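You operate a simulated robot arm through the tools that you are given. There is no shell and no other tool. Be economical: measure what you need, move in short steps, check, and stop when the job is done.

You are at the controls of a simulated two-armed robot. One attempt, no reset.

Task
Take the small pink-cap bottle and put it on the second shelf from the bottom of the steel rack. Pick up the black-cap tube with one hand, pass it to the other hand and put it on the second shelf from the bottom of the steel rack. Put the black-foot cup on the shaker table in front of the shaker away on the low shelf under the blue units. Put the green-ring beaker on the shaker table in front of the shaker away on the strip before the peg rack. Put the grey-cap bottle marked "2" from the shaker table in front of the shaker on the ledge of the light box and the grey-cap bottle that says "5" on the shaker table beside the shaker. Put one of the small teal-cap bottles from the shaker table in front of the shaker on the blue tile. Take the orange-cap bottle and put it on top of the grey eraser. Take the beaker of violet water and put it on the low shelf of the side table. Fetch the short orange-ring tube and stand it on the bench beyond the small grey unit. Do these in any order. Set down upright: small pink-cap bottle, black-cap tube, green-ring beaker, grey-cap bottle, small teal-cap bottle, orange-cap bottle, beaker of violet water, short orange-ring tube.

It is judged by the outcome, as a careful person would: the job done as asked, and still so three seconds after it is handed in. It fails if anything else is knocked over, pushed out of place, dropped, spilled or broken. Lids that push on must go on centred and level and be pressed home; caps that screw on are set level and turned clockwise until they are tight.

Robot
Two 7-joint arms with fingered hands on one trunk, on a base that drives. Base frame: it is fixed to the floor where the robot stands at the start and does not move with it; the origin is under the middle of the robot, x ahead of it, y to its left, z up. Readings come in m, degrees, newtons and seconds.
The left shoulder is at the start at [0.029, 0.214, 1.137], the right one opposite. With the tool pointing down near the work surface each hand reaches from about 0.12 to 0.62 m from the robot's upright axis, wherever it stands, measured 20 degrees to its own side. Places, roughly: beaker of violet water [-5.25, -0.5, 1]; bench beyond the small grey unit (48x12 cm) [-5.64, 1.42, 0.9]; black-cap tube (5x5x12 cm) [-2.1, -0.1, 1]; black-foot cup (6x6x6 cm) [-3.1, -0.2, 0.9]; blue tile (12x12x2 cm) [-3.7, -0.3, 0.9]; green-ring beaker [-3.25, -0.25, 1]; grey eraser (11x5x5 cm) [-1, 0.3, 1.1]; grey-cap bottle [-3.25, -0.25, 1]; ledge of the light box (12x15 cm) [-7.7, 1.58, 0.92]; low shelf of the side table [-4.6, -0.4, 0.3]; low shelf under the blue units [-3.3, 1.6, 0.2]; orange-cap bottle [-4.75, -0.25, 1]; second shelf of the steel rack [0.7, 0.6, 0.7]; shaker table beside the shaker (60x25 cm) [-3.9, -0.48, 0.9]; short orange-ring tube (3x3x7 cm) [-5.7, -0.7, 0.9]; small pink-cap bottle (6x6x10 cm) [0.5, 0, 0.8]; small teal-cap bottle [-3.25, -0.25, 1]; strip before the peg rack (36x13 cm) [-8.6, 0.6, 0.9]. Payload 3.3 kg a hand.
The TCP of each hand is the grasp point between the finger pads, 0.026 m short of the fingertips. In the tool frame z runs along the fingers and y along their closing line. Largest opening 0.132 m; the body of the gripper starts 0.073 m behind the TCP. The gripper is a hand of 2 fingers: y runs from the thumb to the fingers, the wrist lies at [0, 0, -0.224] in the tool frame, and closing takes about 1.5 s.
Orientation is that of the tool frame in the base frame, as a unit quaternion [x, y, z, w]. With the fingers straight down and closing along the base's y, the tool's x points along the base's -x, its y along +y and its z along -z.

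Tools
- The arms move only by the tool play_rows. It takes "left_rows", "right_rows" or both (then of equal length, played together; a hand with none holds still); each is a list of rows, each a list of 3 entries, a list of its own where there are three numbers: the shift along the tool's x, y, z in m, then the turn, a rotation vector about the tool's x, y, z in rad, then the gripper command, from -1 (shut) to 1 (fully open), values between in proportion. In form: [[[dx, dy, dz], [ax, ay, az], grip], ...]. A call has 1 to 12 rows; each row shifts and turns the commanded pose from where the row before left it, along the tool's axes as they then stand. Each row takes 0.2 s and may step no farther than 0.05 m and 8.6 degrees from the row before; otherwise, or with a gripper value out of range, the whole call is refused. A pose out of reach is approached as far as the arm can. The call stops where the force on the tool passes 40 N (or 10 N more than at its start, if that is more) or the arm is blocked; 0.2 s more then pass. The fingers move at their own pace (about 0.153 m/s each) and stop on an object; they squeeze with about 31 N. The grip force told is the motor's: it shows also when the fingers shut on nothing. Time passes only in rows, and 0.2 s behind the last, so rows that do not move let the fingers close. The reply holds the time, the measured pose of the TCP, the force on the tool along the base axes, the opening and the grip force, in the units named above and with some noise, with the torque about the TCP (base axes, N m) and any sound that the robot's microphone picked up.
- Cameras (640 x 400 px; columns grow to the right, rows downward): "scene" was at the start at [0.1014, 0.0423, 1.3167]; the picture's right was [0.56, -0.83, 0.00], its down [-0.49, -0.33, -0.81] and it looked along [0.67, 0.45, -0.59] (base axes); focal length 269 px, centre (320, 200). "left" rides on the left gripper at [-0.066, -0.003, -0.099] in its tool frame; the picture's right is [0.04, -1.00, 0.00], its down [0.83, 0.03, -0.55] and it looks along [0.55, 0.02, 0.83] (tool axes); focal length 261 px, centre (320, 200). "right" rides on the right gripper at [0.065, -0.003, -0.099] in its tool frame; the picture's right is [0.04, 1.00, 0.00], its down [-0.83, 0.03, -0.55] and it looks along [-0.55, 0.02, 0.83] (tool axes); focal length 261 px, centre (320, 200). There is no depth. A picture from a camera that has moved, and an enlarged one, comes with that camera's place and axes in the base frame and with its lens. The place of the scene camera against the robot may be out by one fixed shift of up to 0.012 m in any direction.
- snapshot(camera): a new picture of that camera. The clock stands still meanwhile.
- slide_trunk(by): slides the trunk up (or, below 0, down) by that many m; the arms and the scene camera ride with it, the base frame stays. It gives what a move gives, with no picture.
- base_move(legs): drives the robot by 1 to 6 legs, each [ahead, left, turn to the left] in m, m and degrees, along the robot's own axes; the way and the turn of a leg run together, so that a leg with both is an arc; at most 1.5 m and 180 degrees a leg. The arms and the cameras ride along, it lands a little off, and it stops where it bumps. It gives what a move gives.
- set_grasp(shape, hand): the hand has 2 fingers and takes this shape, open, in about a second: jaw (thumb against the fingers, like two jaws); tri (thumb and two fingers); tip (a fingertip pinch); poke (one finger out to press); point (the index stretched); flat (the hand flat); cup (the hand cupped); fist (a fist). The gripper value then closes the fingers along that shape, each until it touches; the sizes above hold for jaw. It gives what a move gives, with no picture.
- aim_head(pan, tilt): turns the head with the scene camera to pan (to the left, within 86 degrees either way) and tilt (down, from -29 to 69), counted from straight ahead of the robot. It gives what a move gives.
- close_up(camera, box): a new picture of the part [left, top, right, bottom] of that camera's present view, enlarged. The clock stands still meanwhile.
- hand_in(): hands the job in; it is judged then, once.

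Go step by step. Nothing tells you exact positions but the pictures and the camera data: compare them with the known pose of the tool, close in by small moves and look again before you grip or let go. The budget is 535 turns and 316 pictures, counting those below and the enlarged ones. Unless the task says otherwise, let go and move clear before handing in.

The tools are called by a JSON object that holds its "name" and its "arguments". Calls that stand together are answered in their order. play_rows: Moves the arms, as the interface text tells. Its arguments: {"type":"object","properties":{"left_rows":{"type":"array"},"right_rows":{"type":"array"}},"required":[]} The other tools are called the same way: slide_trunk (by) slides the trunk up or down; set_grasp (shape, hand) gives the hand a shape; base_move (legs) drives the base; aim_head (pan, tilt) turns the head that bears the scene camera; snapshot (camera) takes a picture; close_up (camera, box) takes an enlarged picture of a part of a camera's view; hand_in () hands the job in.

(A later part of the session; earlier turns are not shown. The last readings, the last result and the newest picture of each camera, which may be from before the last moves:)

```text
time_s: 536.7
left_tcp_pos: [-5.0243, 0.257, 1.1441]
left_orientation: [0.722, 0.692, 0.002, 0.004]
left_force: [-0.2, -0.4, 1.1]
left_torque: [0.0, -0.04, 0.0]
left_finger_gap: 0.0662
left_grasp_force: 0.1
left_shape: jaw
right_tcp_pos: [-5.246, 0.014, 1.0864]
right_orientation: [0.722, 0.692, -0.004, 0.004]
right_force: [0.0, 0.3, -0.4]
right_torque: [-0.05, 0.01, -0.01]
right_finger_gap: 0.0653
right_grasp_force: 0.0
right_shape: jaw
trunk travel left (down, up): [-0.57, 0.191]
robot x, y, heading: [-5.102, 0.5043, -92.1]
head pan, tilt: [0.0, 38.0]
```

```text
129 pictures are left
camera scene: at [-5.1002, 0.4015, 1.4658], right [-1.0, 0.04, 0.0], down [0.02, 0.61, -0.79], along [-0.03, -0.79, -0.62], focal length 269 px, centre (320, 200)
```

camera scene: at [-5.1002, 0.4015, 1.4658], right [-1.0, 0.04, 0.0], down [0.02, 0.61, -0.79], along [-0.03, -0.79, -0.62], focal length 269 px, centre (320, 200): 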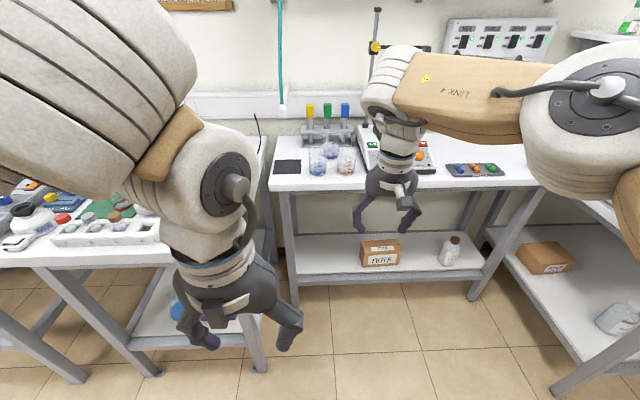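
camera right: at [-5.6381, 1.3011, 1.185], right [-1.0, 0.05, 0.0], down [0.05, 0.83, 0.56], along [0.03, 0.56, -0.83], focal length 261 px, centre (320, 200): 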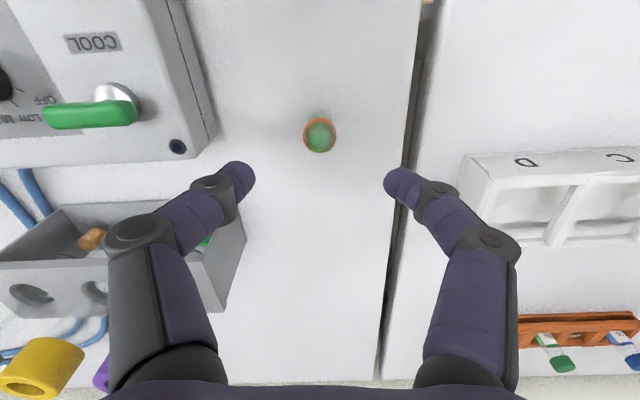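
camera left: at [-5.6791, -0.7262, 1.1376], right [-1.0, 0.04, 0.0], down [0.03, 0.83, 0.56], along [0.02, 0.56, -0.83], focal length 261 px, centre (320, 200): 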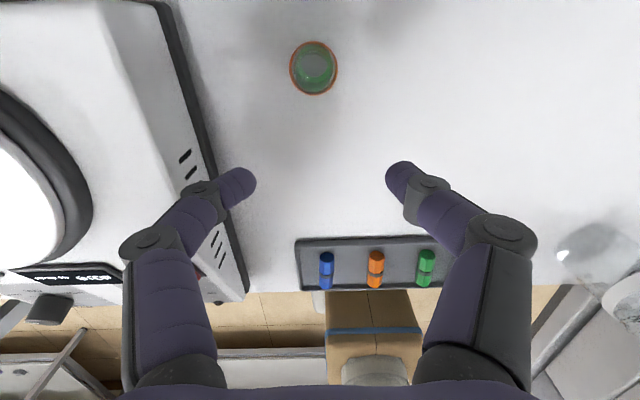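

{"name": "close_up", "arguments": {"camera": "scene", "box": [250, 80, 450, 210]}}

{"name": "aim_head", "arguments": {"pan": 35, "tilt": 45}}

{"name": "snapshot", "arguments": {"camera": "scene"}}

```text
3.08 times, centred on (350, 145) of scene
camera zoom: at [-5.1002, 0.4015, 1.4658], right [-1.0, 0.04, 0.0], down [0.02, 0.61, -0.79], along [-0.03, -0.79, -0.62], focal length 827 px, centre (228, 369)
```

zoom: 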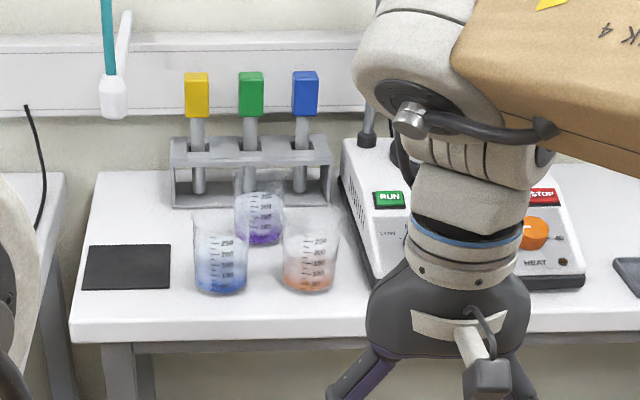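

```text
time_s: 537.8
left_tcp_pos: [-5.0242, 0.2568, 1.1451]
left_orientation: [0.722, 0.692, 0.002, 0.005]
left_force: [1.6, 0.2, 0.0]
left_torque: [-0.01, -0.02, 0.01]
left_finger_gap: 0.0659
left_grasp_force: 0.0
left_shape: jaw
right_tcp_pos: [-5.2465, 0.0137, 1.087]
right_orientation: [0.721, 0.693, -0.004, 0.004]
right_force: [0.7, -0.7, 0.2]
right_torque: [0.04, 0.0, 0.0]
right_finger_gap: 0.0656
right_grasp_force: 0.1
right_shape: jaw
trunk travel left (down, up): [-0.57, 0.191]
robot x, y, heading: [-5.0973, 0.5047, -92.1]
head pan, tilt: [35.0, 45.0]
```

```text
127 pictures are left
camera scene: at [-5.0528, 0.4194, 1.4555], right [-0.84, -0.54, 0.0], down [-0.38, 0.59, -0.71], along [0.38, -0.59, -0.71], focal length 269 px, centre (320, 200)
```

scene: 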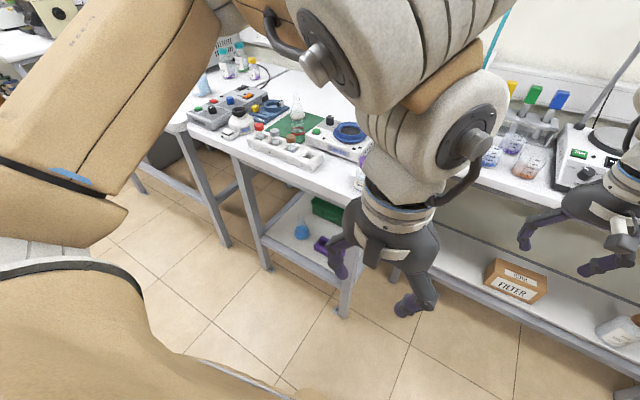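

The violet beaker stands behind the blue and orange ones, at about (-5.18, -0.60). I spread the hands, align at x≈-5.16 and drive in.

{"name": "play_rows", "arguments": {"left_rows": [[[0, 0.04, 0], [0, 0, 0], 0], [[0, 0.04, 0], [0, 0, 0], 0], [[0, 0.04, 0], [0, 0, 0], 0], [[0, 0, 0], [0, 0, 0], 0]], "right_rows": [[[0.03, 0, -0.03], [0, 0, 0], 0.4], [[0.03, 0, -0.03], [0, 0, 0], 0.4], [[0, 0.04, 0], [0, 0, 0], 0.4], [[0, 0.04, 0], [0, 0, 0], 0.4]]}}

{"name": "base_move", "arguments": {"legs": [[0, -0.06, 2], [0.55, 0, 0]]}}

{"name": "snapshot", "arguments": {"camera": "right"}}

```text
time_s: 538.8
left_tcp_pos: [-4.9024, 0.2543, 1.1459]
left_orientation: [0.722, 0.691, 0.002, 0.005]
left_force: [-0.4, 0.0, -0.4]
left_torque: [0.01, 0.0, -0.02]
left_finger_gap: 0.0661
left_grasp_force: 0.0
left_shape: jaw
right_tcp_pos: [-5.1641, 0.0679, 1.1459]
right_orientation: [0.722, 0.691, -0.004, 0.005]
right_force: [-0.2, 0.1, 0.0]
right_torque: [0.02, 0.02, 0.03]
right_finger_gap: 0.0922
right_grasp_force: 0.0
right_shape: jaw
trunk travel left (down, up): [-0.57, 0.191]
robot x, y, heading: [-5.1025, 0.5104, -92.0]
head pan, tilt: [35.0, 45.0]
```

```text
time_s: 542.5
left_tcp_pos: [-4.9497, -0.2867, 1.1456]
left_orientation: [0.707, 0.707, 0.002, 0.004]
left_force: [0.6, -0.3, 0.4]
left_torque: [0.01, -0.03, 0.0]
left_finger_gap: 0.0661
left_grasp_force: 0.2
left_shape: jaw
right_tcp_pos: [-5.2036, -0.4836, 1.1447]
right_orientation: [0.707, 0.707, -0.004, 0.004]
right_force: [0.7, 0.4, 0.8]
right_torque: [0.03, -0.03, 0.02]
right_finger_gap: 0.0921
right_grasp_force: 0.1
right_shape: jaw
trunk travel left (down, up): [-0.57, 0.191]
robot x, y, heading: [-5.1604, -0.0443, -89.3]
head pan, tilt: [35.0, 45.0]
```

```text
126 pictures are left
camera right: at [-5.2071, -0.4175, 1.2425], right [1.0, 0.04, 0.0], down [0.03, -0.83, 0.56], along [0.02, -0.56, -0.83], focal length 261 px, centre (320, 200)
```

right: 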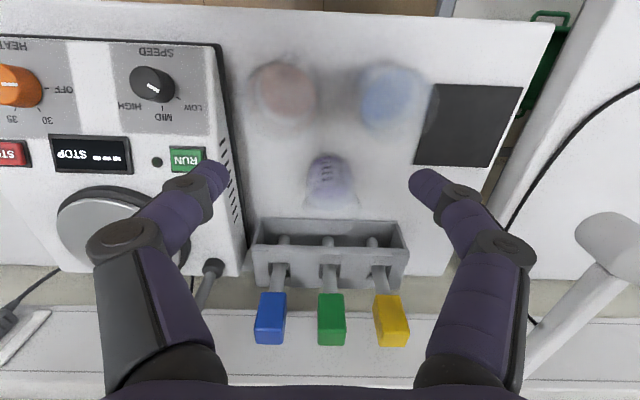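

{"name": "base_move", "arguments": {"legs": [[0.085, 0, -0.5]]}}

{"name": "play_rows", "arguments": {"right_rows": [[[-0.012, 0.007, 0.02], [0, 0, 0], 0.4], [[-0.012, 0.006, 0.02], [0, 0, 0], 0.4], [[0, 0, 0.02], [0, 0, 0], 0.4]]}}

{"name": "snapshot", "arguments": {"camera": "right"}}

```text
time_s: 543.6
left_tcp_pos: [-4.9525, -0.3752, 1.1453]
left_orientation: [0.71, 0.704, 0.001, 0.004]
left_force: [-0.4, -0.2, -0.7]
left_torque: [0.01, -0.03, -0.01]
left_finger_gap: 0.0659
left_grasp_force: 0.1
left_shape: jaw
right_tcp_pos: [-5.208, -0.5689, 1.1446]
right_orientation: [0.71, 0.704, -0.004, 0.003]
right_force: [0.3, -0.2, -0.5]
right_torque: [0.03, -0.01, 0.0]
right_finger_gap: 0.0921
right_grasp_force: 0.0
right_shape: jaw
trunk travel left (down, up): [-0.57, 0.191]
robot x, y, heading: [-5.1618, -0.1295, -90.4]
head pan, tilt: [35.0, 45.0]
```

```text
time_s: 544.4
left_tcp_pos: [-4.9523, -0.373, 1.1468]
left_orientation: [0.711, 0.703, 0.002, 0.005]
left_force: [-0.4, -0.3, 0.1]
left_torque: [-0.02, 0.01, -0.01]
left_finger_gap: 0.0662
left_grasp_force: 0.1
left_shape: jaw
right_tcp_pos: [-5.2156, -0.6054, 1.092]
right_orientation: [0.73, 0.684, 0.004, 0.014]
right_force: [-0.1, 0.2, -0.4]
right_torque: [0.0, 0.01, -0.02]
right_finger_gap: 0.0921
right_grasp_force: 0.0
right_shape: jaw
trunk travel left (down, up): [-0.57, 0.191]
robot x, y, heading: [-5.16, -0.1244, -90.1]
head pan, tilt: [35.0, 45.0]
```

```text
125 pictures are left
camera right: at [-5.2176, -0.5393, 1.1905], right [1.0, -0.02, 0.03], down [-0.03, -0.82, 0.57], along [0.01, -0.57, -0.82], focal length 261 px, centre (320, 200)
```

right: 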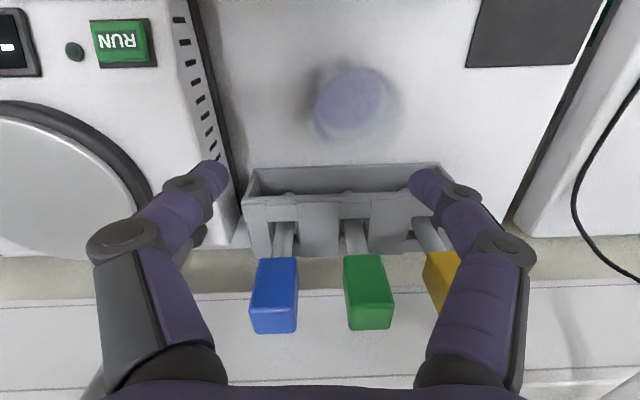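

{"name": "close_up", "arguments": {"camera": "right", "box": [240, 30, 460, 170]}}

```text
2.86 times, centred on (350, 100) of right
camera zoom: at [-5.2176, -0.5393, 1.1905], right [1.0, -0.02, 0.03], down [-0.03, -0.82, 0.57], along [0.01, -0.57, -0.82], focal length 745 px, centre (234, 486)
```

zoom: 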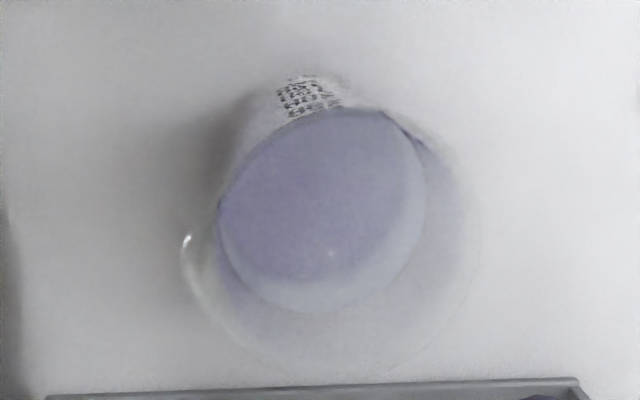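

{"name": "play_rows", "arguments": {"right_rows": [[[0.01, 0.012, 0], [0, 0, -0.065], 0.4], [[0, 0.013, 0], [0, 0, 0], 0.4], [[0, 0, 0.02], [0, 0, 0], 0.4]]}}

{"name": "snapshot", "arguments": {"camera": "right"}}

```text
time_s: 545.4
left_tcp_pos: [-4.953, -0.3745, 1.1468]
left_orientation: [0.711, 0.703, 0.002, 0.005]
left_force: [0.1, 0.2, -0.2]
left_torque: [-0.02, -0.01, 0.0]
left_finger_gap: 0.0659
left_grasp_force: 0.1
left_shape: jaw
right_tcp_pos: [-5.1982, -0.6034, 1.0799]
right_orientation: [0.718, 0.695, 0.012, 0.025]
right_force: [0.0, 0.7, -0.1]
right_torque: [0.0, -0.03, -0.04]
right_finger_gap: 0.0922
right_grasp_force: 0.1
right_shape: jaw
trunk travel left (down, up): [-0.57, 0.191]
robot x, y, heading: [-5.1564, -0.1266, -90.1]
head pan, tilt: [35.0, 45.0]
stopped in row 3 (right hand): the arm was blocked; the commanded pose is now the measured one
```

```text
123 pictures are left
camera right: at [-5.2045, -0.537, 1.1772], right [1.0, 0.01, 0.05], down [-0.02, -0.82, 0.57], along [0.05, -0.57, -0.82], focal length 261 px, centre (320, 200)
```

right: 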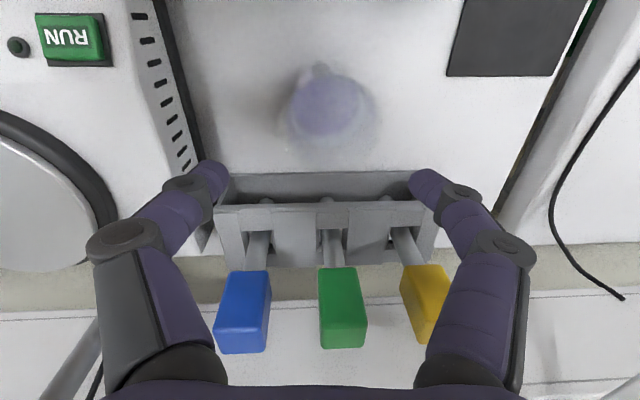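

The right arm jams this close to the centre line. I'll use the left hand (flipped, camera on the near side) from a base position farther right.

{"name": "play_rows", "arguments": {"right_rows": [[[0, 0, -0.03], [0, 0, 0], 0.4], [[0.02, 0, -0.03], [0, 0, 0], 0.4], [[0.04, 0, -0.02], [0, 0, 0], 0.4], [[0.04, -0.02, 0], [0, 0, 0], 0.4], [[0.04, -0.02, 0], [0, 0, 0], 0.4]]}}

{"name": "base_move", "arguments": {"legs": [[-0.35, 0, 0], [0, -0.22, 0]]}}

{"name": "play_rows", "arguments": {"left_rows": [[[0, 0, 0], [0, 0, -0.145], 0.4], [[0, 0, 0], [0, 0, -0.145], 0.4], [[0, 0, 0], [0, 0, -0.145], 0.4], [[0, 0, 0], [0, 0, -0.145], 0.4], [[0, 0, 0], [0, 0, -0.145], 0.4], [[0, 0, 0], [0, 0, -0.145], 0.4], [[0, 0, 0], [0, 0, -0.145], 0.4], [[0, 0, 0], [0, 0, -0.145], 0.4], [[0, 0, 0], [0, 0, -0.145], 0.4], [[0, 0, 0], [0, 0, -0.145], 0.4], [[0, 0, 0], [0, 0, -0.145], 0.4], [[0, 0, 0], [0, 0, -0.145], 0.4]]}}

{"name": "play_rows", "arguments": {"left_rows": [[[0, 0, 0], [0, 0, -0.145], 0.4], [[0, 0, 0], [0, 0, -0.145], 0.4], [[0, 0, 0], [0, 0, -0.145], 0.4], [[0, 0, 0], [0, 0, -0.145], 0.4], [[0, 0, 0], [0, 0, -0.145], 0.4], [[0, 0, 0], [0, 0, -0.145], 0.4], [[0, 0, 0], [0, 0, -0.145], 0.4], [[0, 0, 0], [0, 0, -0.145], 0.4], [[0, 0, 0], [0, 0, -0.145], 0.4], [[0, 0, 0], [0, 0, -0.1], 0.4]]}}

```text
time_s: 546.6
left_tcp_pos: [-4.9532, -0.3735, 1.1459]
left_orientation: [0.711, 0.703, 0.002, 0.006]
left_force: [0.4, -0.8, 0.8]
left_torque: [0.01, 0.01, 0.02]
left_finger_gap: 0.0663
left_grasp_force: 0.1
left_shape: jaw
right_tcp_pos: [-5.2352, -0.4594, 1.156]
right_orientation: [0.715, 0.698, 0.011, 0.026]
right_force: [0.0, 0.1, 0.0]
right_torque: [0.02, -0.03, -0.03]
right_finger_gap: 0.0924
right_grasp_force: 0.1
right_shape: jaw
trunk travel left (down, up): [-0.57, 0.191]
robot x, y, heading: [-5.1586, -0.126, -90.3]
head pan, tilt: [35.0, 45.0]
```

```text
time_s: 550.1
left_tcp_pos: [-5.1696, -0.0208, 1.1474]
left_orientation: [0.713, 0.701, 0.003, 0.006]
left_force: [-0.1, 0.0, 0.1]
left_torque: [0.01, -0.01, 0.0]
left_finger_gap: 0.0662
left_grasp_force: 0.1
left_shape: jaw
right_tcp_pos: [-5.4523, -0.1066, 1.1565]
right_orientation: [0.717, 0.697, 0.011, 0.025]
right_force: [-0.8, -0.7, -0.5]
right_torque: [0.0, -0.01, -0.01]
right_finger_gap: 0.092
right_grasp_force: 0.0
right_shape: jaw
trunk travel left (down, up): [-0.57, 0.191]
robot x, y, heading: [-5.3725, 0.2269, -90.7]
head pan, tilt: [35.0, 45.0]
```

```text
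time_s: 552.7
left_tcp_pos: [-5.1686, -0.0215, 1.1462]
left_orientation: [-0.079, 0.997, -0.003, 0.005]
left_force: [0.1, 0.3, -0.2]
left_torque: [0.0, 0.0, -0.02]
left_finger_gap: 0.0921
left_grasp_force: 0.1
left_shape: jaw
right_tcp_pos: [-5.4521, -0.1064, 1.1556]
right_orientation: [0.717, 0.696, 0.011, 0.024]
right_force: [-0.1, 1.0, 0.5]
right_torque: [0.01, 0.0, -0.02]
right_finger_gap: 0.0921
right_grasp_force: 0.1
right_shape: jaw
trunk travel left (down, up): [-0.57, 0.191]
robot x, y, heading: [-5.3754, 0.2293, -90.8]
head pan, tilt: [35.0, 45.0]
```

```text
time_s: 554.9
left_tcp_pos: [-5.1676, -0.0202, 1.1473]
left_orientation: [-0.704, 0.71, -0.004, 0.002]
left_force: [-0.1, 0.2, 0.2]
left_torque: [0.01, -0.01, 0.01]
left_finger_gap: 0.0923
left_grasp_force: 0.0
left_shape: jaw
right_tcp_pos: [-5.4509, -0.1064, 1.1555]
right_orientation: [0.717, 0.696, 0.012, 0.023]
right_force: [0.8, -0.5, 0.3]
right_torque: [-0.03, 0.0, 0.02]
right_finger_gap: 0.0923
right_grasp_force: 0.1
right_shape: jaw
trunk travel left (down, up): [-0.57, 0.191]
robot x, y, heading: [-5.3746, 0.2281, -90.5]
head pan, tilt: [35.0, 45.0]
```

{"name": "base_move", "arguments": {"legs": [[0.36, 0, 0.5]]}}

{"name": "play_rows", "arguments": {"left_rows": [[[0.04, 0.005, 0], [0, 0, 0], 0.4], [[0.04, 0.005, 0], [0, 0, 0], 0.4], [[0.04, 0.005, 0], [0, 0, 0], 0.4], [[0.04, 0.005, 0], [0, 0, 0], 0.4], [[0.02, 0, 0.02], [0, 0, 0], 0.4]]}}

{"name": "snapshot", "arguments": {"camera": "left"}}

```text
time_s: 557.2
left_tcp_pos: [-5.1702, -0.3818, 1.1468]
left_orientation: [-0.705, 0.709, -0.005, 0.002]
left_force: [-0.7, 0.2, 0.3]
left_torque: [0.0, -0.02, 0.01]
left_finger_gap: 0.0918
left_grasp_force: 0.1
left_shape: jaw
right_tcp_pos: [-5.4516, -0.47, 1.1556]
right_orientation: [0.715, 0.698, 0.012, 0.023]
right_force: [0.9, 0.5, -0.1]
right_torque: [-0.03, 0.03, -0.01]
right_finger_gap: 0.0921
right_grasp_force: 0.1
right_shape: jaw
trunk travel left (down, up): [-0.57, 0.191]
robot x, y, heading: [-5.377, -0.135, -90.4]
head pan, tilt: [35.0, 45.0]
```

```text
time_s: 558.4
left_tcp_pos: [-5.1919, -0.5643, 1.1275]
left_orientation: [-0.705, 0.709, -0.005, 0.002]
left_force: [-0.7, 0.1, -0.3]
left_torque: [0.03, 0.03, 0.0]
left_finger_gap: 0.0921
left_grasp_force: 0.0
left_shape: jaw
right_tcp_pos: [-5.4507, -0.4695, 1.1551]
right_orientation: [0.715, 0.698, 0.01, 0.024]
right_force: [1.0, 0.3, 0.3]
right_torque: [0.03, 0.02, 0.06]
right_finger_gap: 0.0922
right_grasp_force: 0.0
right_shape: jaw
trunk travel left (down, up): [-0.57, 0.191]
robot x, y, heading: [-5.3741, -0.1344, -90.4]
head pan, tilt: [35.0, 45.0]
```

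```text
122 pictures are left
camera left: at [-5.1903, -0.4986, 1.2256], right [1.0, -0.05, 0.01], down [-0.04, -0.83, 0.56], along [-0.02, -0.56, -0.83], focal length 261 px, centre (320, 200)
```

left: 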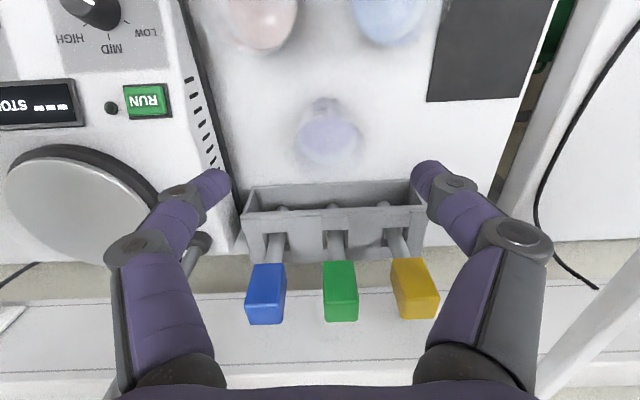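

{"name": "close_up", "arguments": {"camera": "left", "box": [230, 70, 430, 200]}}

```text
3.08 times, centred on (330, 135) of left
camera zoom: at [-5.1903, -0.4986, 1.2256], right [1.0, -0.05, 0.01], down [-0.04, -0.83, 0.56], along [-0.02, -0.56, -0.83], focal length 802 px, centre (289, 400)
```

zoom: 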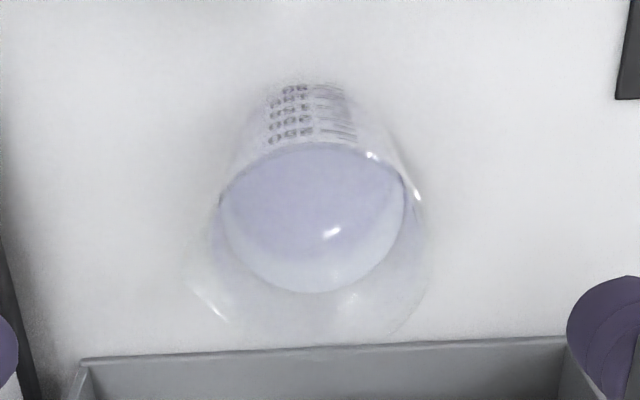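

Beaker centre (-5.187, -0.598), rim z≈1.0. I move over it and descend.

{"name": "play_rows", "arguments": {"left_rows": [[[0.034, -0.005, 0], [0, 0, 0], 0.48], [[0, 0, 0.03], [0, 0, 0], 0.48], [[0, 0, 0.03], [0, 0, 0], 0.48], [[0, 0, 0.03], [0, 0, 0], 0.48], [[0, 0, 0], [0, 0, 0], 0.48]]}}

{"name": "snapshot", "arguments": {"camera": "left"}}

```text
time_s: 559.6
left_tcp_pos: [-5.1851, -0.595, 1.0374]
left_orientation: [-0.705, 0.709, -0.005, 0.002]
left_force: [0.2, -0.9, -0.4]
left_torque: [0.0, -0.02, -0.01]
left_finger_gap: 0.0974
left_grasp_force: 0.0
left_shape: jaw
right_tcp_pos: [-5.452, -0.4693, 1.1558]
right_orientation: [0.716, 0.698, 0.01, 0.025]
right_force: [0.3, -0.8, -0.5]
right_torque: [0.02, 0.02, 0.0]
right_finger_gap: 0.092
right_grasp_force: 0.0
right_shape: jaw
trunk travel left (down, up): [-0.57, 0.191]
robot x, y, heading: [-5.3802, -0.1359, -90.4]
head pan, tilt: [35.0, 45.0]
```

```text
120 pictures are left
camera left: at [-5.1842, -0.5294, 1.1358], right [1.0, -0.05, 0.01], down [-0.04, -0.83, 0.56], along [-0.02, -0.56, -0.83], focal length 261 px, centre (320, 200)
```

left: 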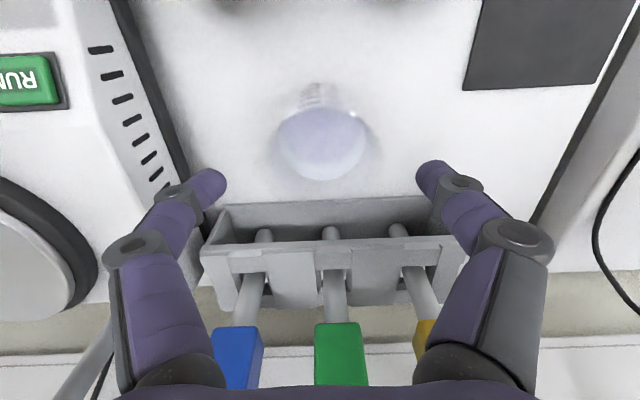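

{"name": "play_rows", "arguments": {"left_rows": [[[0, 0, 0.03], [0, 0, 0], 0.48], [[0, 0, 0.03], [0, 0, 0], 0.48], [[0, 0, 0.03], [0, 0, 0], 0.48], [[0, 0, 0], [0, 0, 0], 0.2], [[0, 0, 0], [0, 0, 0], 0.0], [[0, 0, 0], [0, 0, 0], -0.3], [[0, 0, 0], [0, 0, 0], -1], [[0, 0, 0], [0, 0, 0], -1], [[0, 0, -0.01], [0, 0, 0], -1]]}}

{"name": "snapshot", "arguments": {"camera": "left"}}

```text
time_s: 561.6
left_tcp_pos: [-5.1845, -0.5951, 0.9584]
left_orientation: [-0.705, 0.71, -0.004, 0.002]
left_force: [-0.5, -0.1, -2.2]
left_torque: [0.04, 0.0, 0.02]
left_finger_gap: 0.0583
left_grasp_force: 31.0
left_shape: jaw
right_tcp_pos: [-5.4514, -0.4697, 1.156]
right_orientation: [0.716, 0.698, 0.012, 0.023]
right_force: [-1.1, 0.6, 0.4]
right_torque: [-0.01, -0.01, -0.05]
right_finger_gap: 0.0921
right_grasp_force: 0.1
right_shape: jaw
trunk travel left (down, up): [-0.57, 0.191]
robot x, y, heading: [-5.3757, -0.1365, -90.8]
head pan, tilt: [35.0, 45.0]
```

```text
119 pictures are left
camera left: at [-5.1823, -0.5299, 1.0568], right [1.0, -0.05, 0.01], down [-0.04, -0.83, 0.56], along [-0.02, -0.56, -0.83], focal length 261 px, centre (320, 200)
```

left: 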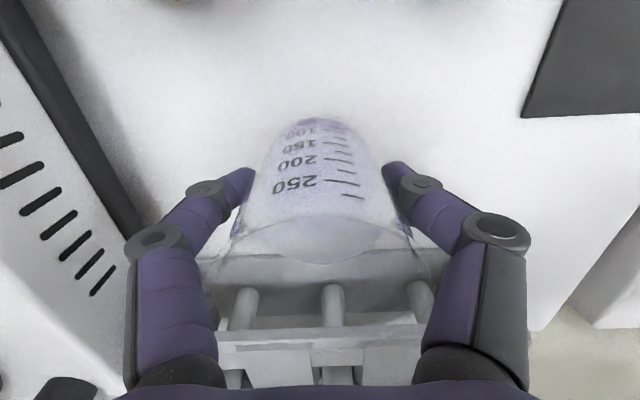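

Held (5.8 cm, about 2 N). I raise it slowly and back out.

{"name": "play_rows", "arguments": {"left_rows": [[[0, 0, -0.015], [0, 0, 0], -1], [[0, 0, -0.02], [0, 0, 0], -1], [[0, 0, -0.025], [0, 0, 0], -1], [[0, 0, -0.03], [0, 0, 0], -1], [[0, 0, -0.03], [0, 0, 0], -1], [[0, 0, -0.02], [0, 0, 0], -1], [[0, 0, -0.01], [0, 0, 0], -1]]}}

{"name": "base_move", "arguments": {"legs": [[-0.75, 0, 0]]}}

{"name": "aim_head", "arguments": {"pan": 40, "tilt": 40}}

{"name": "snapshot", "arguments": {"camera": "scene"}}

```text
time_s: 563.2
left_tcp_pos: [-5.1869, -0.5965, 1.107]
left_orientation: [-0.705, 0.709, -0.005, 0.001]
left_force: [1.1, 0.5, -2.2]
left_torque: [0.02, 0.0, 0.0]
left_finger_gap: 0.0582
left_grasp_force: 31.1
left_shape: jaw
right_tcp_pos: [-5.4508, -0.4693, 1.1555]
right_orientation: [0.716, 0.698, 0.011, 0.024]
right_force: [-0.4, 0.1, -0.9]
right_torque: [-0.04, -0.01, 0.0]
right_finger_gap: 0.0923
right_grasp_force: 0.1
right_shape: jaw
trunk travel left (down, up): [-0.57, 0.191]
robot x, y, heading: [-5.3779, -0.1384, -90.4]
head pan, tilt: [35.0, 45.0]
```

```text
time_s: 567.3
left_tcp_pos: [-5.185, 0.1549, 1.1081]
left_orientation: [-0.698, 0.716, -0.005, 0.001]
left_force: [-0.5, 0.2, -2.6]
left_torque: [0.05, 0.02, -0.01]
left_finger_gap: 0.0582
left_grasp_force: 30.9
left_shape: jaw
right_tcp_pos: [-5.4483, 0.287, 1.1558]
right_orientation: [0.723, 0.691, 0.011, 0.024]
right_force: [-0.1, 1.4, -0.6]
right_torque: [0.0, -0.02, -0.01]
right_finger_gap: 0.0922
right_grasp_force: 0.1
right_shape: jaw
trunk travel left (down, up): [-0.57, 0.191]
robot x, y, heading: [-5.3651, 0.62, -91.5]
head pan, tilt: [35.0, 45.0]
```

```text
time_s: 568.0
left_tcp_pos: [-5.185, 0.1548, 1.1069]
left_orientation: [-0.698, 0.716, -0.004, 0.002]
left_force: [-0.3, 0.4, -3.6]
left_torque: [-0.02, -0.02, -0.01]
left_finger_gap: 0.0582
left_grasp_force: 31.3
left_shape: jaw
right_tcp_pos: [-5.4472, 0.2869, 1.1551]
right_orientation: [0.723, 0.69, 0.011, 0.025]
right_force: [0.4, 0.7, 0.3]
right_torque: [0.0, 0.01, -0.01]
right_finger_gap: 0.0922
right_grasp_force: 0.1
right_shape: jaw
trunk travel left (down, up): [-0.57, 0.191]
robot x, y, heading: [-5.3607, 0.62, -91.5]
head pan, tilt: [40.0, 40.0]
```

```text
118 pictures are left
camera scene: at [-5.3081, 0.5331, 1.4627], right [-0.78, -0.62, 0.0], down [-0.4, 0.5, -0.77], along [0.48, -0.6, -0.64], focal length 269 px, centre (320, 200)
```

scene: 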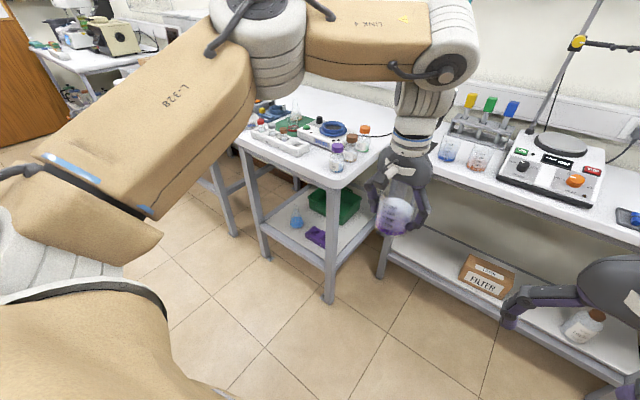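

The side table's low shelf (z≈0.31) has a green crate, a purple rack and a blue flask; the free spot is near its right front, about (-4.74, -0.26). I shift the base, roll the hand 90° and lower the trunk.

{"name": "base_move", "arguments": {"legs": [[0, 0.42, 1.5]]}}

{"name": "slide_trunk", "arguments": {"by": -0.4}}

{"name": "play_rows", "arguments": {"left_rows": [[[0, 0, 0], [0, 0, 0.143], -1], [[0, 0, 0], [0, 0, 0.143], -1], [[0, 0, 0], [0, 0, 0.143], -1], [[0, 0, 0], [0, 0, 0.143], -1], [[0, 0, 0], [0, 0, 0.143], -1], [[0, 0, 0], [0, 0, 0.143], -1], [[0, 0, 0], [0, 0, 0.143], -1], [[0, 0, 0], [0, 0, 0.143], -1], [[0, 0, 0], [0, 0, 0.143], -1], [[0, 0, 0], [0, 0, 0.143], -1], [[0, 0, 0], [0, 0, 0.14], -1]]}}

{"name": "slide_trunk", "arguments": {"by": -0.165}}

{"name": "aim_head", "arguments": {"pan": 15, "tilt": 35}}

{"name": "snapshot", "arguments": {"camera": "scene"}}

```text
time_s: 570.6
left_tcp_pos: [-4.7511, 0.1549, 1.107]
left_orientation: [0.708, -0.707, 0.004, -0.003]
left_force: [-0.1, 0.4, -2.1]
left_torque: [-0.01, 0.02, 0.0]
left_finger_gap: 0.0584
left_grasp_force: 31.1
left_shape: jaw
right_tcp_pos: [-5.0181, 0.2805, 1.1566]
right_orientation: [0.712, 0.702, 0.011, 0.023]
right_force: [0.4, -0.4, -0.2]
right_torque: [-0.01, 0.02, -0.01]
right_finger_gap: 0.0922
right_grasp_force: 0.1
right_shape: jaw
trunk travel left (down, up): [-0.57, 0.191]
robot x, y, heading: [-4.9477, 0.6158, -89.5]
head pan, tilt: [40.0, 40.0]
```

```text
time_s: 574.4
left_tcp_pos: [-4.7521, 0.1552, 0.7076]
left_orientation: [0.708, -0.706, 0.004, -0.001]
left_force: [0.2, 0.3, -2.6]
left_torque: [0.04, 0.01, -0.01]
left_finger_gap: 0.0582
left_grasp_force: 30.7
left_shape: jaw
right_tcp_pos: [-5.0193, 0.2797, 0.756]
right_orientation: [0.712, 0.702, 0.011, 0.025]
right_force: [0.3, -0.1, -0.5]
right_torque: [0.01, -0.02, 0.01]
right_finger_gap: 0.0922
right_grasp_force: 0.1
right_shape: jaw
trunk travel left (down, up): [-0.17, 0.591]
robot x, y, heading: [-4.9484, 0.6155, -89.8]
head pan, tilt: [40.0, 40.0]
```

```text
time_s: 576.8
left_tcp_pos: [-4.7516, 0.1554, 0.7065]
left_orientation: [-0.001, 1.0, -0.001, 0.005]
left_force: [-0.1, 0.1, -2.3]
left_torque: [0.0, -0.01, -0.02]
left_finger_gap: 0.0582
left_grasp_force: 30.5
left_shape: jaw
right_tcp_pos: [-5.0189, 0.2808, 0.7555]
right_orientation: [0.712, 0.702, 0.012, 0.024]
right_force: [-0.3, -0.4, 0.2]
right_torque: [0.01, 0.02, 0.02]
right_finger_gap: 0.0923
right_grasp_force: 0.0
right_shape: jaw
trunk travel left (down, up): [-0.17, 0.591]
robot x, y, heading: [-4.9439, 0.6127, -89.8]
head pan, tilt: [40.0, 40.0]
```

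```text
time_s: 578.7
left_tcp_pos: [-4.7521, 0.1558, 0.5433]
left_orientation: [-0.002, 1.0, -0.002, 0.006]
left_force: [-0.4, -0.3, -2.6]
left_torque: [-0.01, -0.02, 0.02]
left_finger_gap: 0.0583
left_grasp_force: 31.4
left_shape: jaw
right_tcp_pos: [-5.0195, 0.2808, 0.5908]
right_orientation: [0.712, 0.701, 0.01, 0.024]
right_force: [0.1, -0.2, 0.4]
right_torque: [0.02, -0.01, -0.03]
right_finger_gap: 0.0926
right_grasp_force: 0.1
right_shape: jaw
trunk travel left (down, up): [-0.005, 0.756]
robot x, y, heading: [-4.9459, 0.615, -89.9]
head pan, tilt: [40.0, 40.0]
```

```text
time_s: 579.6
left_tcp_pos: [-4.7513, 0.1548, 0.5421]
left_orientation: [-0.002, 1.0, -0.002, 0.004]
left_force: [-1.8, 0.0, -2.7]
left_torque: [-0.01, 0.01, -0.01]
left_finger_gap: 0.0583
left_grasp_force: 30.7
left_shape: jaw
right_tcp_pos: [-5.0191, 0.2799, 0.591]
right_orientation: [0.712, 0.701, 0.011, 0.024]
right_force: [-0.4, 1.0, -0.1]
right_torque: [0.0, 0.0, 0.01]
right_finger_gap: 0.0921
right_grasp_force: 0.1
right_shape: jaw
trunk travel left (down, up): [-0.005, 0.756]
robot x, y, heading: [-4.9457, 0.6162, -89.6]
head pan, tilt: [15.0, 35.0]
```

```text
117 pictures are left
camera scene: at [-4.9177, 0.3814, 0.8912], right [-0.96, -0.26, 0.0], down [-0.15, 0.55, -0.82], along [0.22, -0.79, -0.57], focal length 269 px, centre (320, 200)
```

scene: 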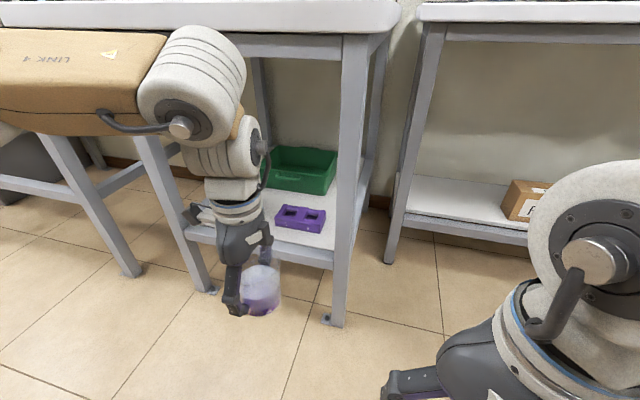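

The free patch is just in front of the purple rack, at about (-4.70, -0.18). I roll back to neutral, lower the beaker to shelf-entry height and shift the base a little left.

{"name": "play_rows", "arguments": {"left_rows": [[[0, 0, 0], [0, 0, 0.143], -1], [[0, 0, 0], [0, 0, 0.143], -1], [[0, 0, 0], [0, 0, 0.143], -1], [[0, 0, 0], [0, 0, 0.143], -1], [[0, 0, 0], [0, 0, 0.143], -1], [[0, 0, 0], [0, 0, 0.143], -1], [[0, 0, 0], [0, 0, 0.143], -1], [[0, 0, 0], [0, 0, 0.143], -1], [[0, 0, 0], [0, 0, 0.143], -1], [[0, 0, 0], [0, 0, 0.143], -1], [[0, 0, 0], [0, 0, 0.14], -1]]}}

{"name": "play_rows", "arguments": {"left_rows": [[[0, 0, 0.025], [0, 0, 0], -1], [[0, 0, 0.03], [0, 0, 0], -1], [[0, 0, 0.03], [0, 0, 0], -1], [[0, 0, 0.03], [0, 0, 0], -1], [[0, 0, 0.025], [0, 0, 0], -1]]}}

{"name": "base_move", "arguments": {"legs": [[0.15, 0.05, 0]]}}

{"name": "snapshot", "arguments": {"camera": "scene"}}

```text
time_s: 582.0
left_tcp_pos: [-4.7522, 0.1558, 0.5423]
left_orientation: [0.706, 0.708, 0.002, 0.004]
left_force: [0.0, -0.7, -2.8]
left_torque: [-0.03, -0.04, 0.0]
left_finger_gap: 0.058
left_grasp_force: 30.7
left_shape: jaw
right_tcp_pos: [-5.0189, 0.2811, 0.5907]
right_orientation: [0.713, 0.701, 0.011, 0.024]
right_force: [0.0, -0.7, -0.5]
right_torque: [0.0, -0.03, -0.04]
right_finger_gap: 0.0923
right_grasp_force: 0.1
right_shape: jaw
trunk travel left (down, up): [-0.005, 0.756]
robot x, y, heading: [-4.9499, 0.6138, -89.9]
head pan, tilt: [15.0, 35.0]
```

```text
time_s: 583.2
left_tcp_pos: [-4.7494, 0.153, 0.4013]
left_orientation: [0.705, 0.71, 0.001, 0.005]
left_force: [0.4, 0.3, -2.5]
left_torque: [0.0, 0.0, -0.02]
left_finger_gap: 0.0581
left_grasp_force: 30.9
left_shape: jaw
right_tcp_pos: [-5.0186, 0.2803, 0.5907]
right_orientation: [0.712, 0.701, 0.012, 0.024]
right_force: [0.0, 0.2, -0.3]
right_torque: [0.0, 0.02, 0.02]
right_finger_gap: 0.0922
right_grasp_force: 0.0
right_shape: jaw
trunk travel left (down, up): [-0.005, 0.756]
robot x, y, heading: [-4.9475, 0.6108, -89.6]
head pan, tilt: [15.0, 35.0]
```

```text
time_s: 584.6
left_tcp_pos: [-4.7007, 0.0011, 0.4031]
left_orientation: [0.705, 0.709, 0.002, 0.004]
left_force: [0.1, -0.5, -2.7]
left_torque: [-0.01, -0.01, -0.02]
left_finger_gap: 0.0581
left_grasp_force: 31.4
left_shape: jaw
right_tcp_pos: [-4.9688, 0.129, 0.5904]
right_orientation: [0.712, 0.701, 0.011, 0.024]
right_force: [0.3, 0.1, 0.0]
right_torque: [-0.04, 0.02, 0.01]
right_finger_gap: 0.0922
right_grasp_force: 0.1
right_shape: jaw
trunk travel left (down, up): [-0.005, 0.756]
robot x, y, heading: [-4.8957, 0.4623, -89.8]
head pan, tilt: [15.0, 35.0]
```

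```text
116 pictures are left
camera scene: at [-4.8675, 0.2283, 0.8913], right [-0.96, -0.26, 0.0], down [-0.15, 0.55, -0.82], along [0.21, -0.79, -0.57], focal length 269 px, centre (320, 200)
```

scene: 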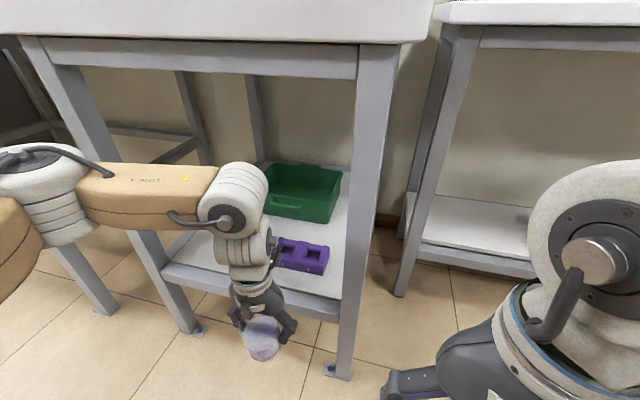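

The arm now fits under the table edge. I drive in so the beaker comes over the shelf's front patch.

{"name": "base_move", "arguments": {"legs": [[0.175, 0, 0]]}}

{"name": "snapshot", "arguments": {"camera": "scene"}}

{"name": "snapshot", "arguments": {"camera": "left"}}

```text
time_s: 586.1
left_tcp_pos: [-4.696, -0.174, 0.4017]
left_orientation: [0.703, 0.711, 0.002, 0.004]
left_force: [0.5, -0.1, -2.2]
left_torque: [-0.03, 0.0, 0.01]
left_finger_gap: 0.0577
left_grasp_force: 31.6
left_shape: jaw
right_tcp_pos: [-4.9653, -0.0485, 0.5902]
right_orientation: [0.71, 0.704, 0.011, 0.023]
right_force: [0.3, 0.3, -0.1]
right_torque: [-0.01, 0.02, 0.0]
right_finger_gap: 0.0919
right_grasp_force: 0.1
right_shape: jaw
trunk travel left (down, up): [-0.005, 0.756]
robot x, y, heading: [-4.8902, 0.2861, -89.6]
head pan, tilt: [15.0, 35.0]
```

```text
115 pictures are left
camera scene: at [-4.8652, 0.0524, 0.8913], right [-0.96, -0.27, 0.0], down [-0.15, 0.55, -0.82], along [0.22, -0.79, -0.57], focal length 269 px, centre (320, 200)
```

scene: 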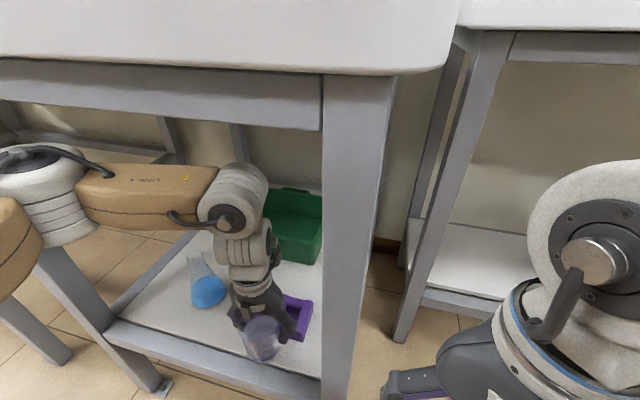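

```text
114 pictures are left
camera left: at [-4.6993, -0.2394, 0.5006], right [-1.0, 0.03, -0.01], down [0.02, 0.83, 0.55], along [0.02, 0.55, -0.84], focal length 261 px, centre (320, 200)
```

left: 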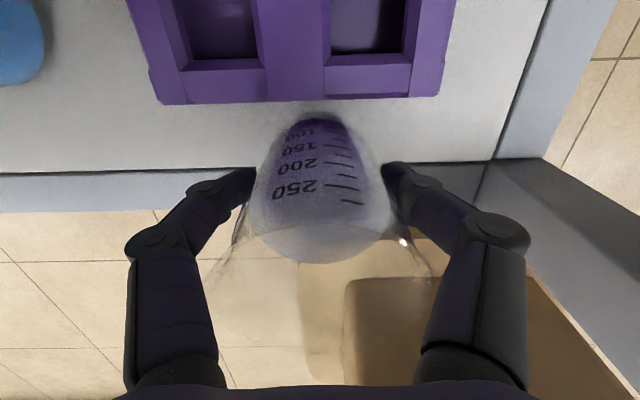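

The purple rack reaches nearly to the front here. A slightly roomier patch is between rack and flask at about (-4.555, -0.178). I ease back, shift left and look again.

{"name": "base_move", "arguments": {"legs": [[-0.04, 0, 0], [0, 0.138, 0]]}}

{"name": "snapshot", "arguments": {"camera": "left"}}

{"name": "snapshot", "arguments": {"camera": "scene"}}

```text
time_s: 587.9
left_tcp_pos: [-4.5593, -0.1331, 0.4016]
left_orientation: [0.704, 0.711, 0.002, 0.004]
left_force: [0.2, -0.1, -1.9]
left_torque: [-0.02, 0.02, -0.01]
left_finger_gap: 0.058
left_grasp_force: 31.0
left_shape: jaw
right_tcp_pos: [-4.828, -0.0073, 0.5903]
right_orientation: [0.71, 0.704, 0.012, 0.024]
right_force: [-0.4, 0.1, 1.1]
right_torque: [0.01, 0.04, -0.02]
right_finger_gap: 0.0922
right_grasp_force: 0.1
right_shape: jaw
trunk travel left (down, up): [-0.005, 0.756]
robot x, y, heading: [-4.7588, 0.3244, -89.5]
head pan, tilt: [15.0, 35.0]
```

```text
113 pictures are left
camera left: at [-4.5619, -0.1981, 0.5005], right [-1.0, 0.03, -0.01], down [0.02, 0.83, 0.55], along [0.02, 0.55, -0.83], focal length 261 px, centre (320, 200)
```

left: 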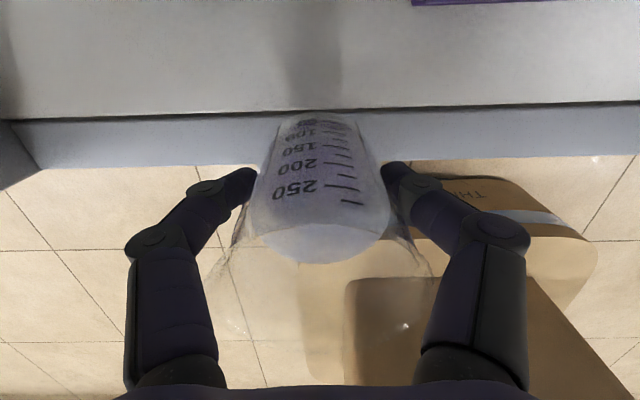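

```text
112 pictures are left
camera scene: at [-4.7282, 0.0935, 0.8912], right [-0.96, -0.27, 0.0], down [-0.15, 0.55, -0.82], along [0.22, -0.79, -0.57], focal length 269 px, centre (320, 200)
```

scene: 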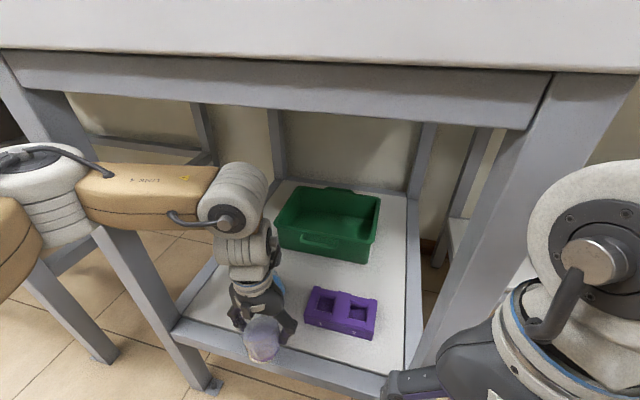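

{"name": "base_move", "arguments": {"legs": [[0.05, 0.003, 0]]}}

{"name": "snapshot", "arguments": {"camera": "left"}}

```text
time_s: 588.9
left_tcp_pos: [-4.5528, -0.1629, 0.4008]
left_orientation: [0.697, 0.717, 0.007, 0.003]
left_force: [-0.5, -0.4, -2.9]
left_torque: [-0.03, 0.02, 0.01]
left_finger_gap: 0.0577
left_grasp_force: 30.9
left_shape: jaw
right_tcp_pos: [-4.8262, -0.0431, 0.5952]
right_orientation: [0.706, 0.707, 0.011, 0.029]
right_force: [0.8, 0.5, 0.0]
right_torque: [-0.03, -0.04, 0.0]
right_finger_gap: 0.0923
right_grasp_force: 0.0
right_shape: jaw
trunk travel left (down, up): [-0.005, 0.756]
robot x, y, heading: [-4.7562, 0.2874, -88.7]
head pan, tilt: [15.0, 35.0]
stopped in leg 1: the robot was blocked; the commanded pose is now the measured one
```

```text
111 pictures are left
camera left: at [-4.5556, -0.2288, 0.4986], right [-1.0, 0.01, -0.01], down [0.0, 0.83, 0.56], along [0.02, 0.56, -0.83], focal length 261 px, centre (320, 200)
```

left: 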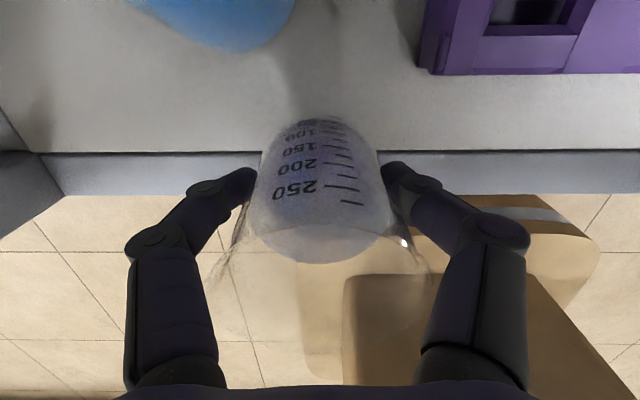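

{"name": "play_rows", "arguments": {"left_rows": [[[-0.01, -0.003, 0], [0, 0, 0], -1], [[-0.01, -0.002, 0], [0, 0, 0], -1], [[0, 0, 0.012], [0, 0, 0], -1], [[0, 0, 0.012], [0, 0, 0], -1], [[0, 0, 0], [0, 0, 0], -1]]}}

{"name": "snapshot", "arguments": {"camera": "left"}}

```text
time_s: 590.1
left_tcp_pos: [-4.5574, -0.1848, 0.3698]
left_orientation: [0.698, 0.717, 0.008, -0.001]
left_force: [1.8, -0.4, 5.9]
left_torque: [-0.03, 0.17, 0.02]
left_finger_gap: 0.0581
left_grasp_force: 31.2
left_shape: jaw
right_tcp_pos: [-4.824, -0.0474, 0.5917]
right_orientation: [0.707, 0.707, 0.011, 0.025]
right_force: [0.2, 0.0, 0.6]
right_torque: [-0.01, 0.0, 0.0]
right_finger_gap: 0.0922
right_grasp_force: 0.1
right_shape: jaw
trunk travel left (down, up): [-0.005, 0.756]
robot x, y, heading: [-4.7553, 0.2825, -89.3]
head pan, tilt: [15.0, 35.0]
```

```text
110 pictures are left
camera left: at [-4.5592, -0.253, 0.4679], right [-1.0, 0.01, -0.01], down [0.01, 0.82, 0.57], along [0.01, 0.57, -0.82], focal length 261 px, centre (320, 200)
```

left: 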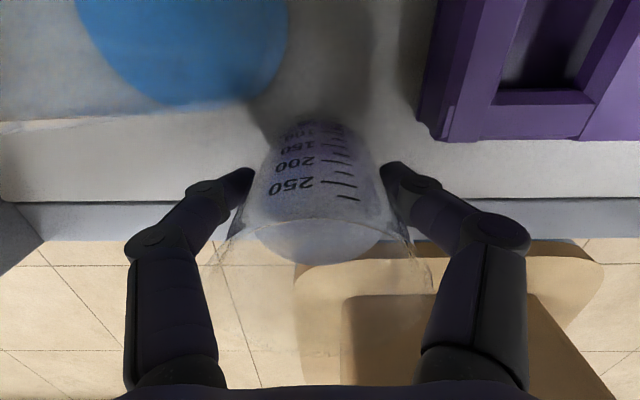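

Contact: the beaker stands on the shelf. I open a little and rise straight up before backing out.

{"name": "play_rows", "arguments": {"left_rows": [[[0, 0, 0], [0, 0, 0], -0.05], [[0, 0, 0], [0, 0, 0], 0.1], [[0, 0, 0], [0, 0, 0], 0.22], [[0, 0, 0], [0, 0, 0], 0.22], [[0, 0, -0.02], [0, 0, 0], 0.22], [[0, 0, -0.025], [0, 0, 0], 0.22], [[0, 0, -0.025], [0, 0, 0], 0.22]]}}

{"name": "snapshot", "arguments": {"camera": "left"}}

```text
time_s: 591.7
left_tcp_pos: [-4.5566, -0.1869, 0.4404]
left_orientation: [0.698, 0.716, 0.01, -0.004]
left_force: [0.3, 0.8, 0.4]
left_torque: [-0.01, 0.01, 0.03]
left_finger_gap: 0.08
left_grasp_force: 0.0
left_shape: jaw
right_tcp_pos: [-4.8244, -0.0478, 0.5921]
right_orientation: [0.706, 0.707, 0.012, 0.024]
right_force: [0.1, 0.3, -0.2]
right_torque: [0.0, -0.02, 0.0]
right_finger_gap: 0.0919
right_grasp_force: 0.0
right_shape: jaw
trunk travel left (down, up): [-0.005, 0.756]
robot x, y, heading: [-4.7553, 0.2882, -88.9]
head pan, tilt: [15.0, 35.0]
```

```text
109 pictures are left
camera left: at [-4.5591, -0.2534, 0.5376], right [-1.0, 0.01, -0.01], down [0.01, 0.82, 0.57], along [0.02, 0.57, -0.82], focal length 261 px, centre (320, 200)
```

left: 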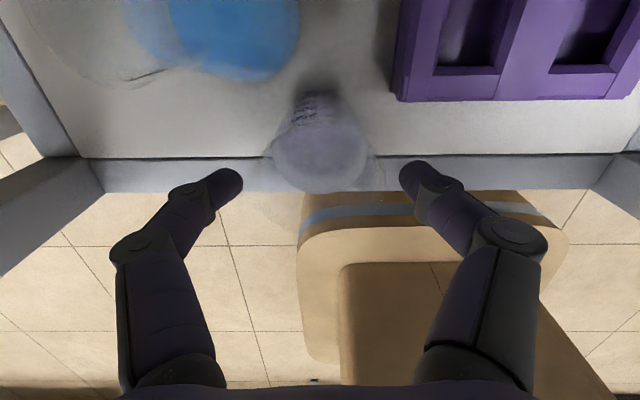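

The beaker stands well. I rise 2.5 cm more and back out slowly.

{"name": "play_rows", "arguments": {"left_rows": [[[0, 0, -0.013], [0, 0, 0], 0.24], [[0, 0, -0.013], [0, 0, 0], 0.24]]}}

{"name": "base_move", "arguments": {"legs": [[-0.4, 0, 0]]}}

{"name": "snapshot", "arguments": {"camera": "scene"}}

```text
time_s: 592.3
left_tcp_pos: [-4.5587, -0.1807, 0.4508]
left_orientation: [0.697, 0.716, 0.018, -0.013]
left_force: [-0.1, 0.1, -0.1]
left_torque: [-0.04, -0.01, 0.01]
left_finger_gap: 0.0816
left_grasp_force: 0.1
left_shape: jaw
right_tcp_pos: [-4.8219, -0.0494, 0.5845]
right_orientation: [0.707, 0.707, 0.012, 0.02]
right_force: [0.7, 0.2, -0.1]
right_torque: [-0.01, 0.01, 0.03]
right_finger_gap: 0.0922
right_grasp_force: 0.0
right_shape: jaw
trunk travel left (down, up): [-0.005, 0.756]
robot x, y, heading: [-4.7522, 0.2898, -88.9]
head pan, tilt: [15.0, 35.0]
```

```text
time_s: 593.6
left_tcp_pos: [-4.5565, -0.0822, 0.4958]
left_orientation: [0.706, 0.708, -0.024, 0.021]
left_force: [0.0, -0.1, 0.0]
left_torque: [0.02, -0.06, 0.03]
left_finger_gap: 0.0817
left_grasp_force: 0.0
left_shape: jaw
right_tcp_pos: [-4.8134, 0.094, 0.6048]
right_orientation: [0.721, 0.691, -0.01, 0.047]
right_force: [12.3, -25.9, -8.8]
right_torque: [2.16, 1.25, -1.0]
right_finger_gap: 0.0924
right_grasp_force: 0.0
right_shape: jaw
trunk travel left (down, up): [-0.005, 0.756]
robot x, y, heading: [-4.7224, 0.3905, -92.9]
head pan, tilt: [15.0, 35.0]
stopped in leg 1: the robot was blocked; the commanded pose is now the measured one
```

```text
108 pictures are left
camera scene: at [-4.7091, 0.158, 0.8919], right [-0.98, -0.21, 0.0], down [-0.12, 0.56, -0.82], along [0.18, -0.8, -0.57], focal length 269 px, centre (320, 200)
```

scene: 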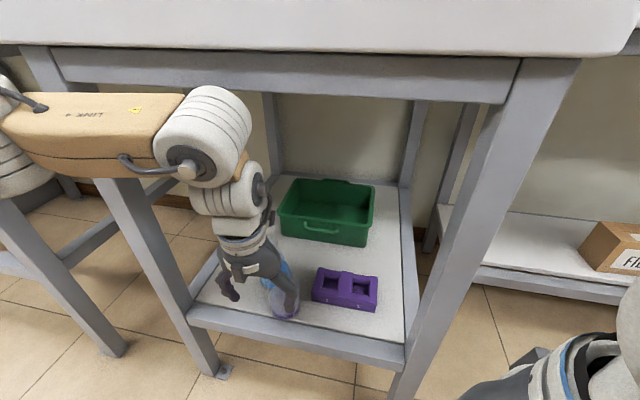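

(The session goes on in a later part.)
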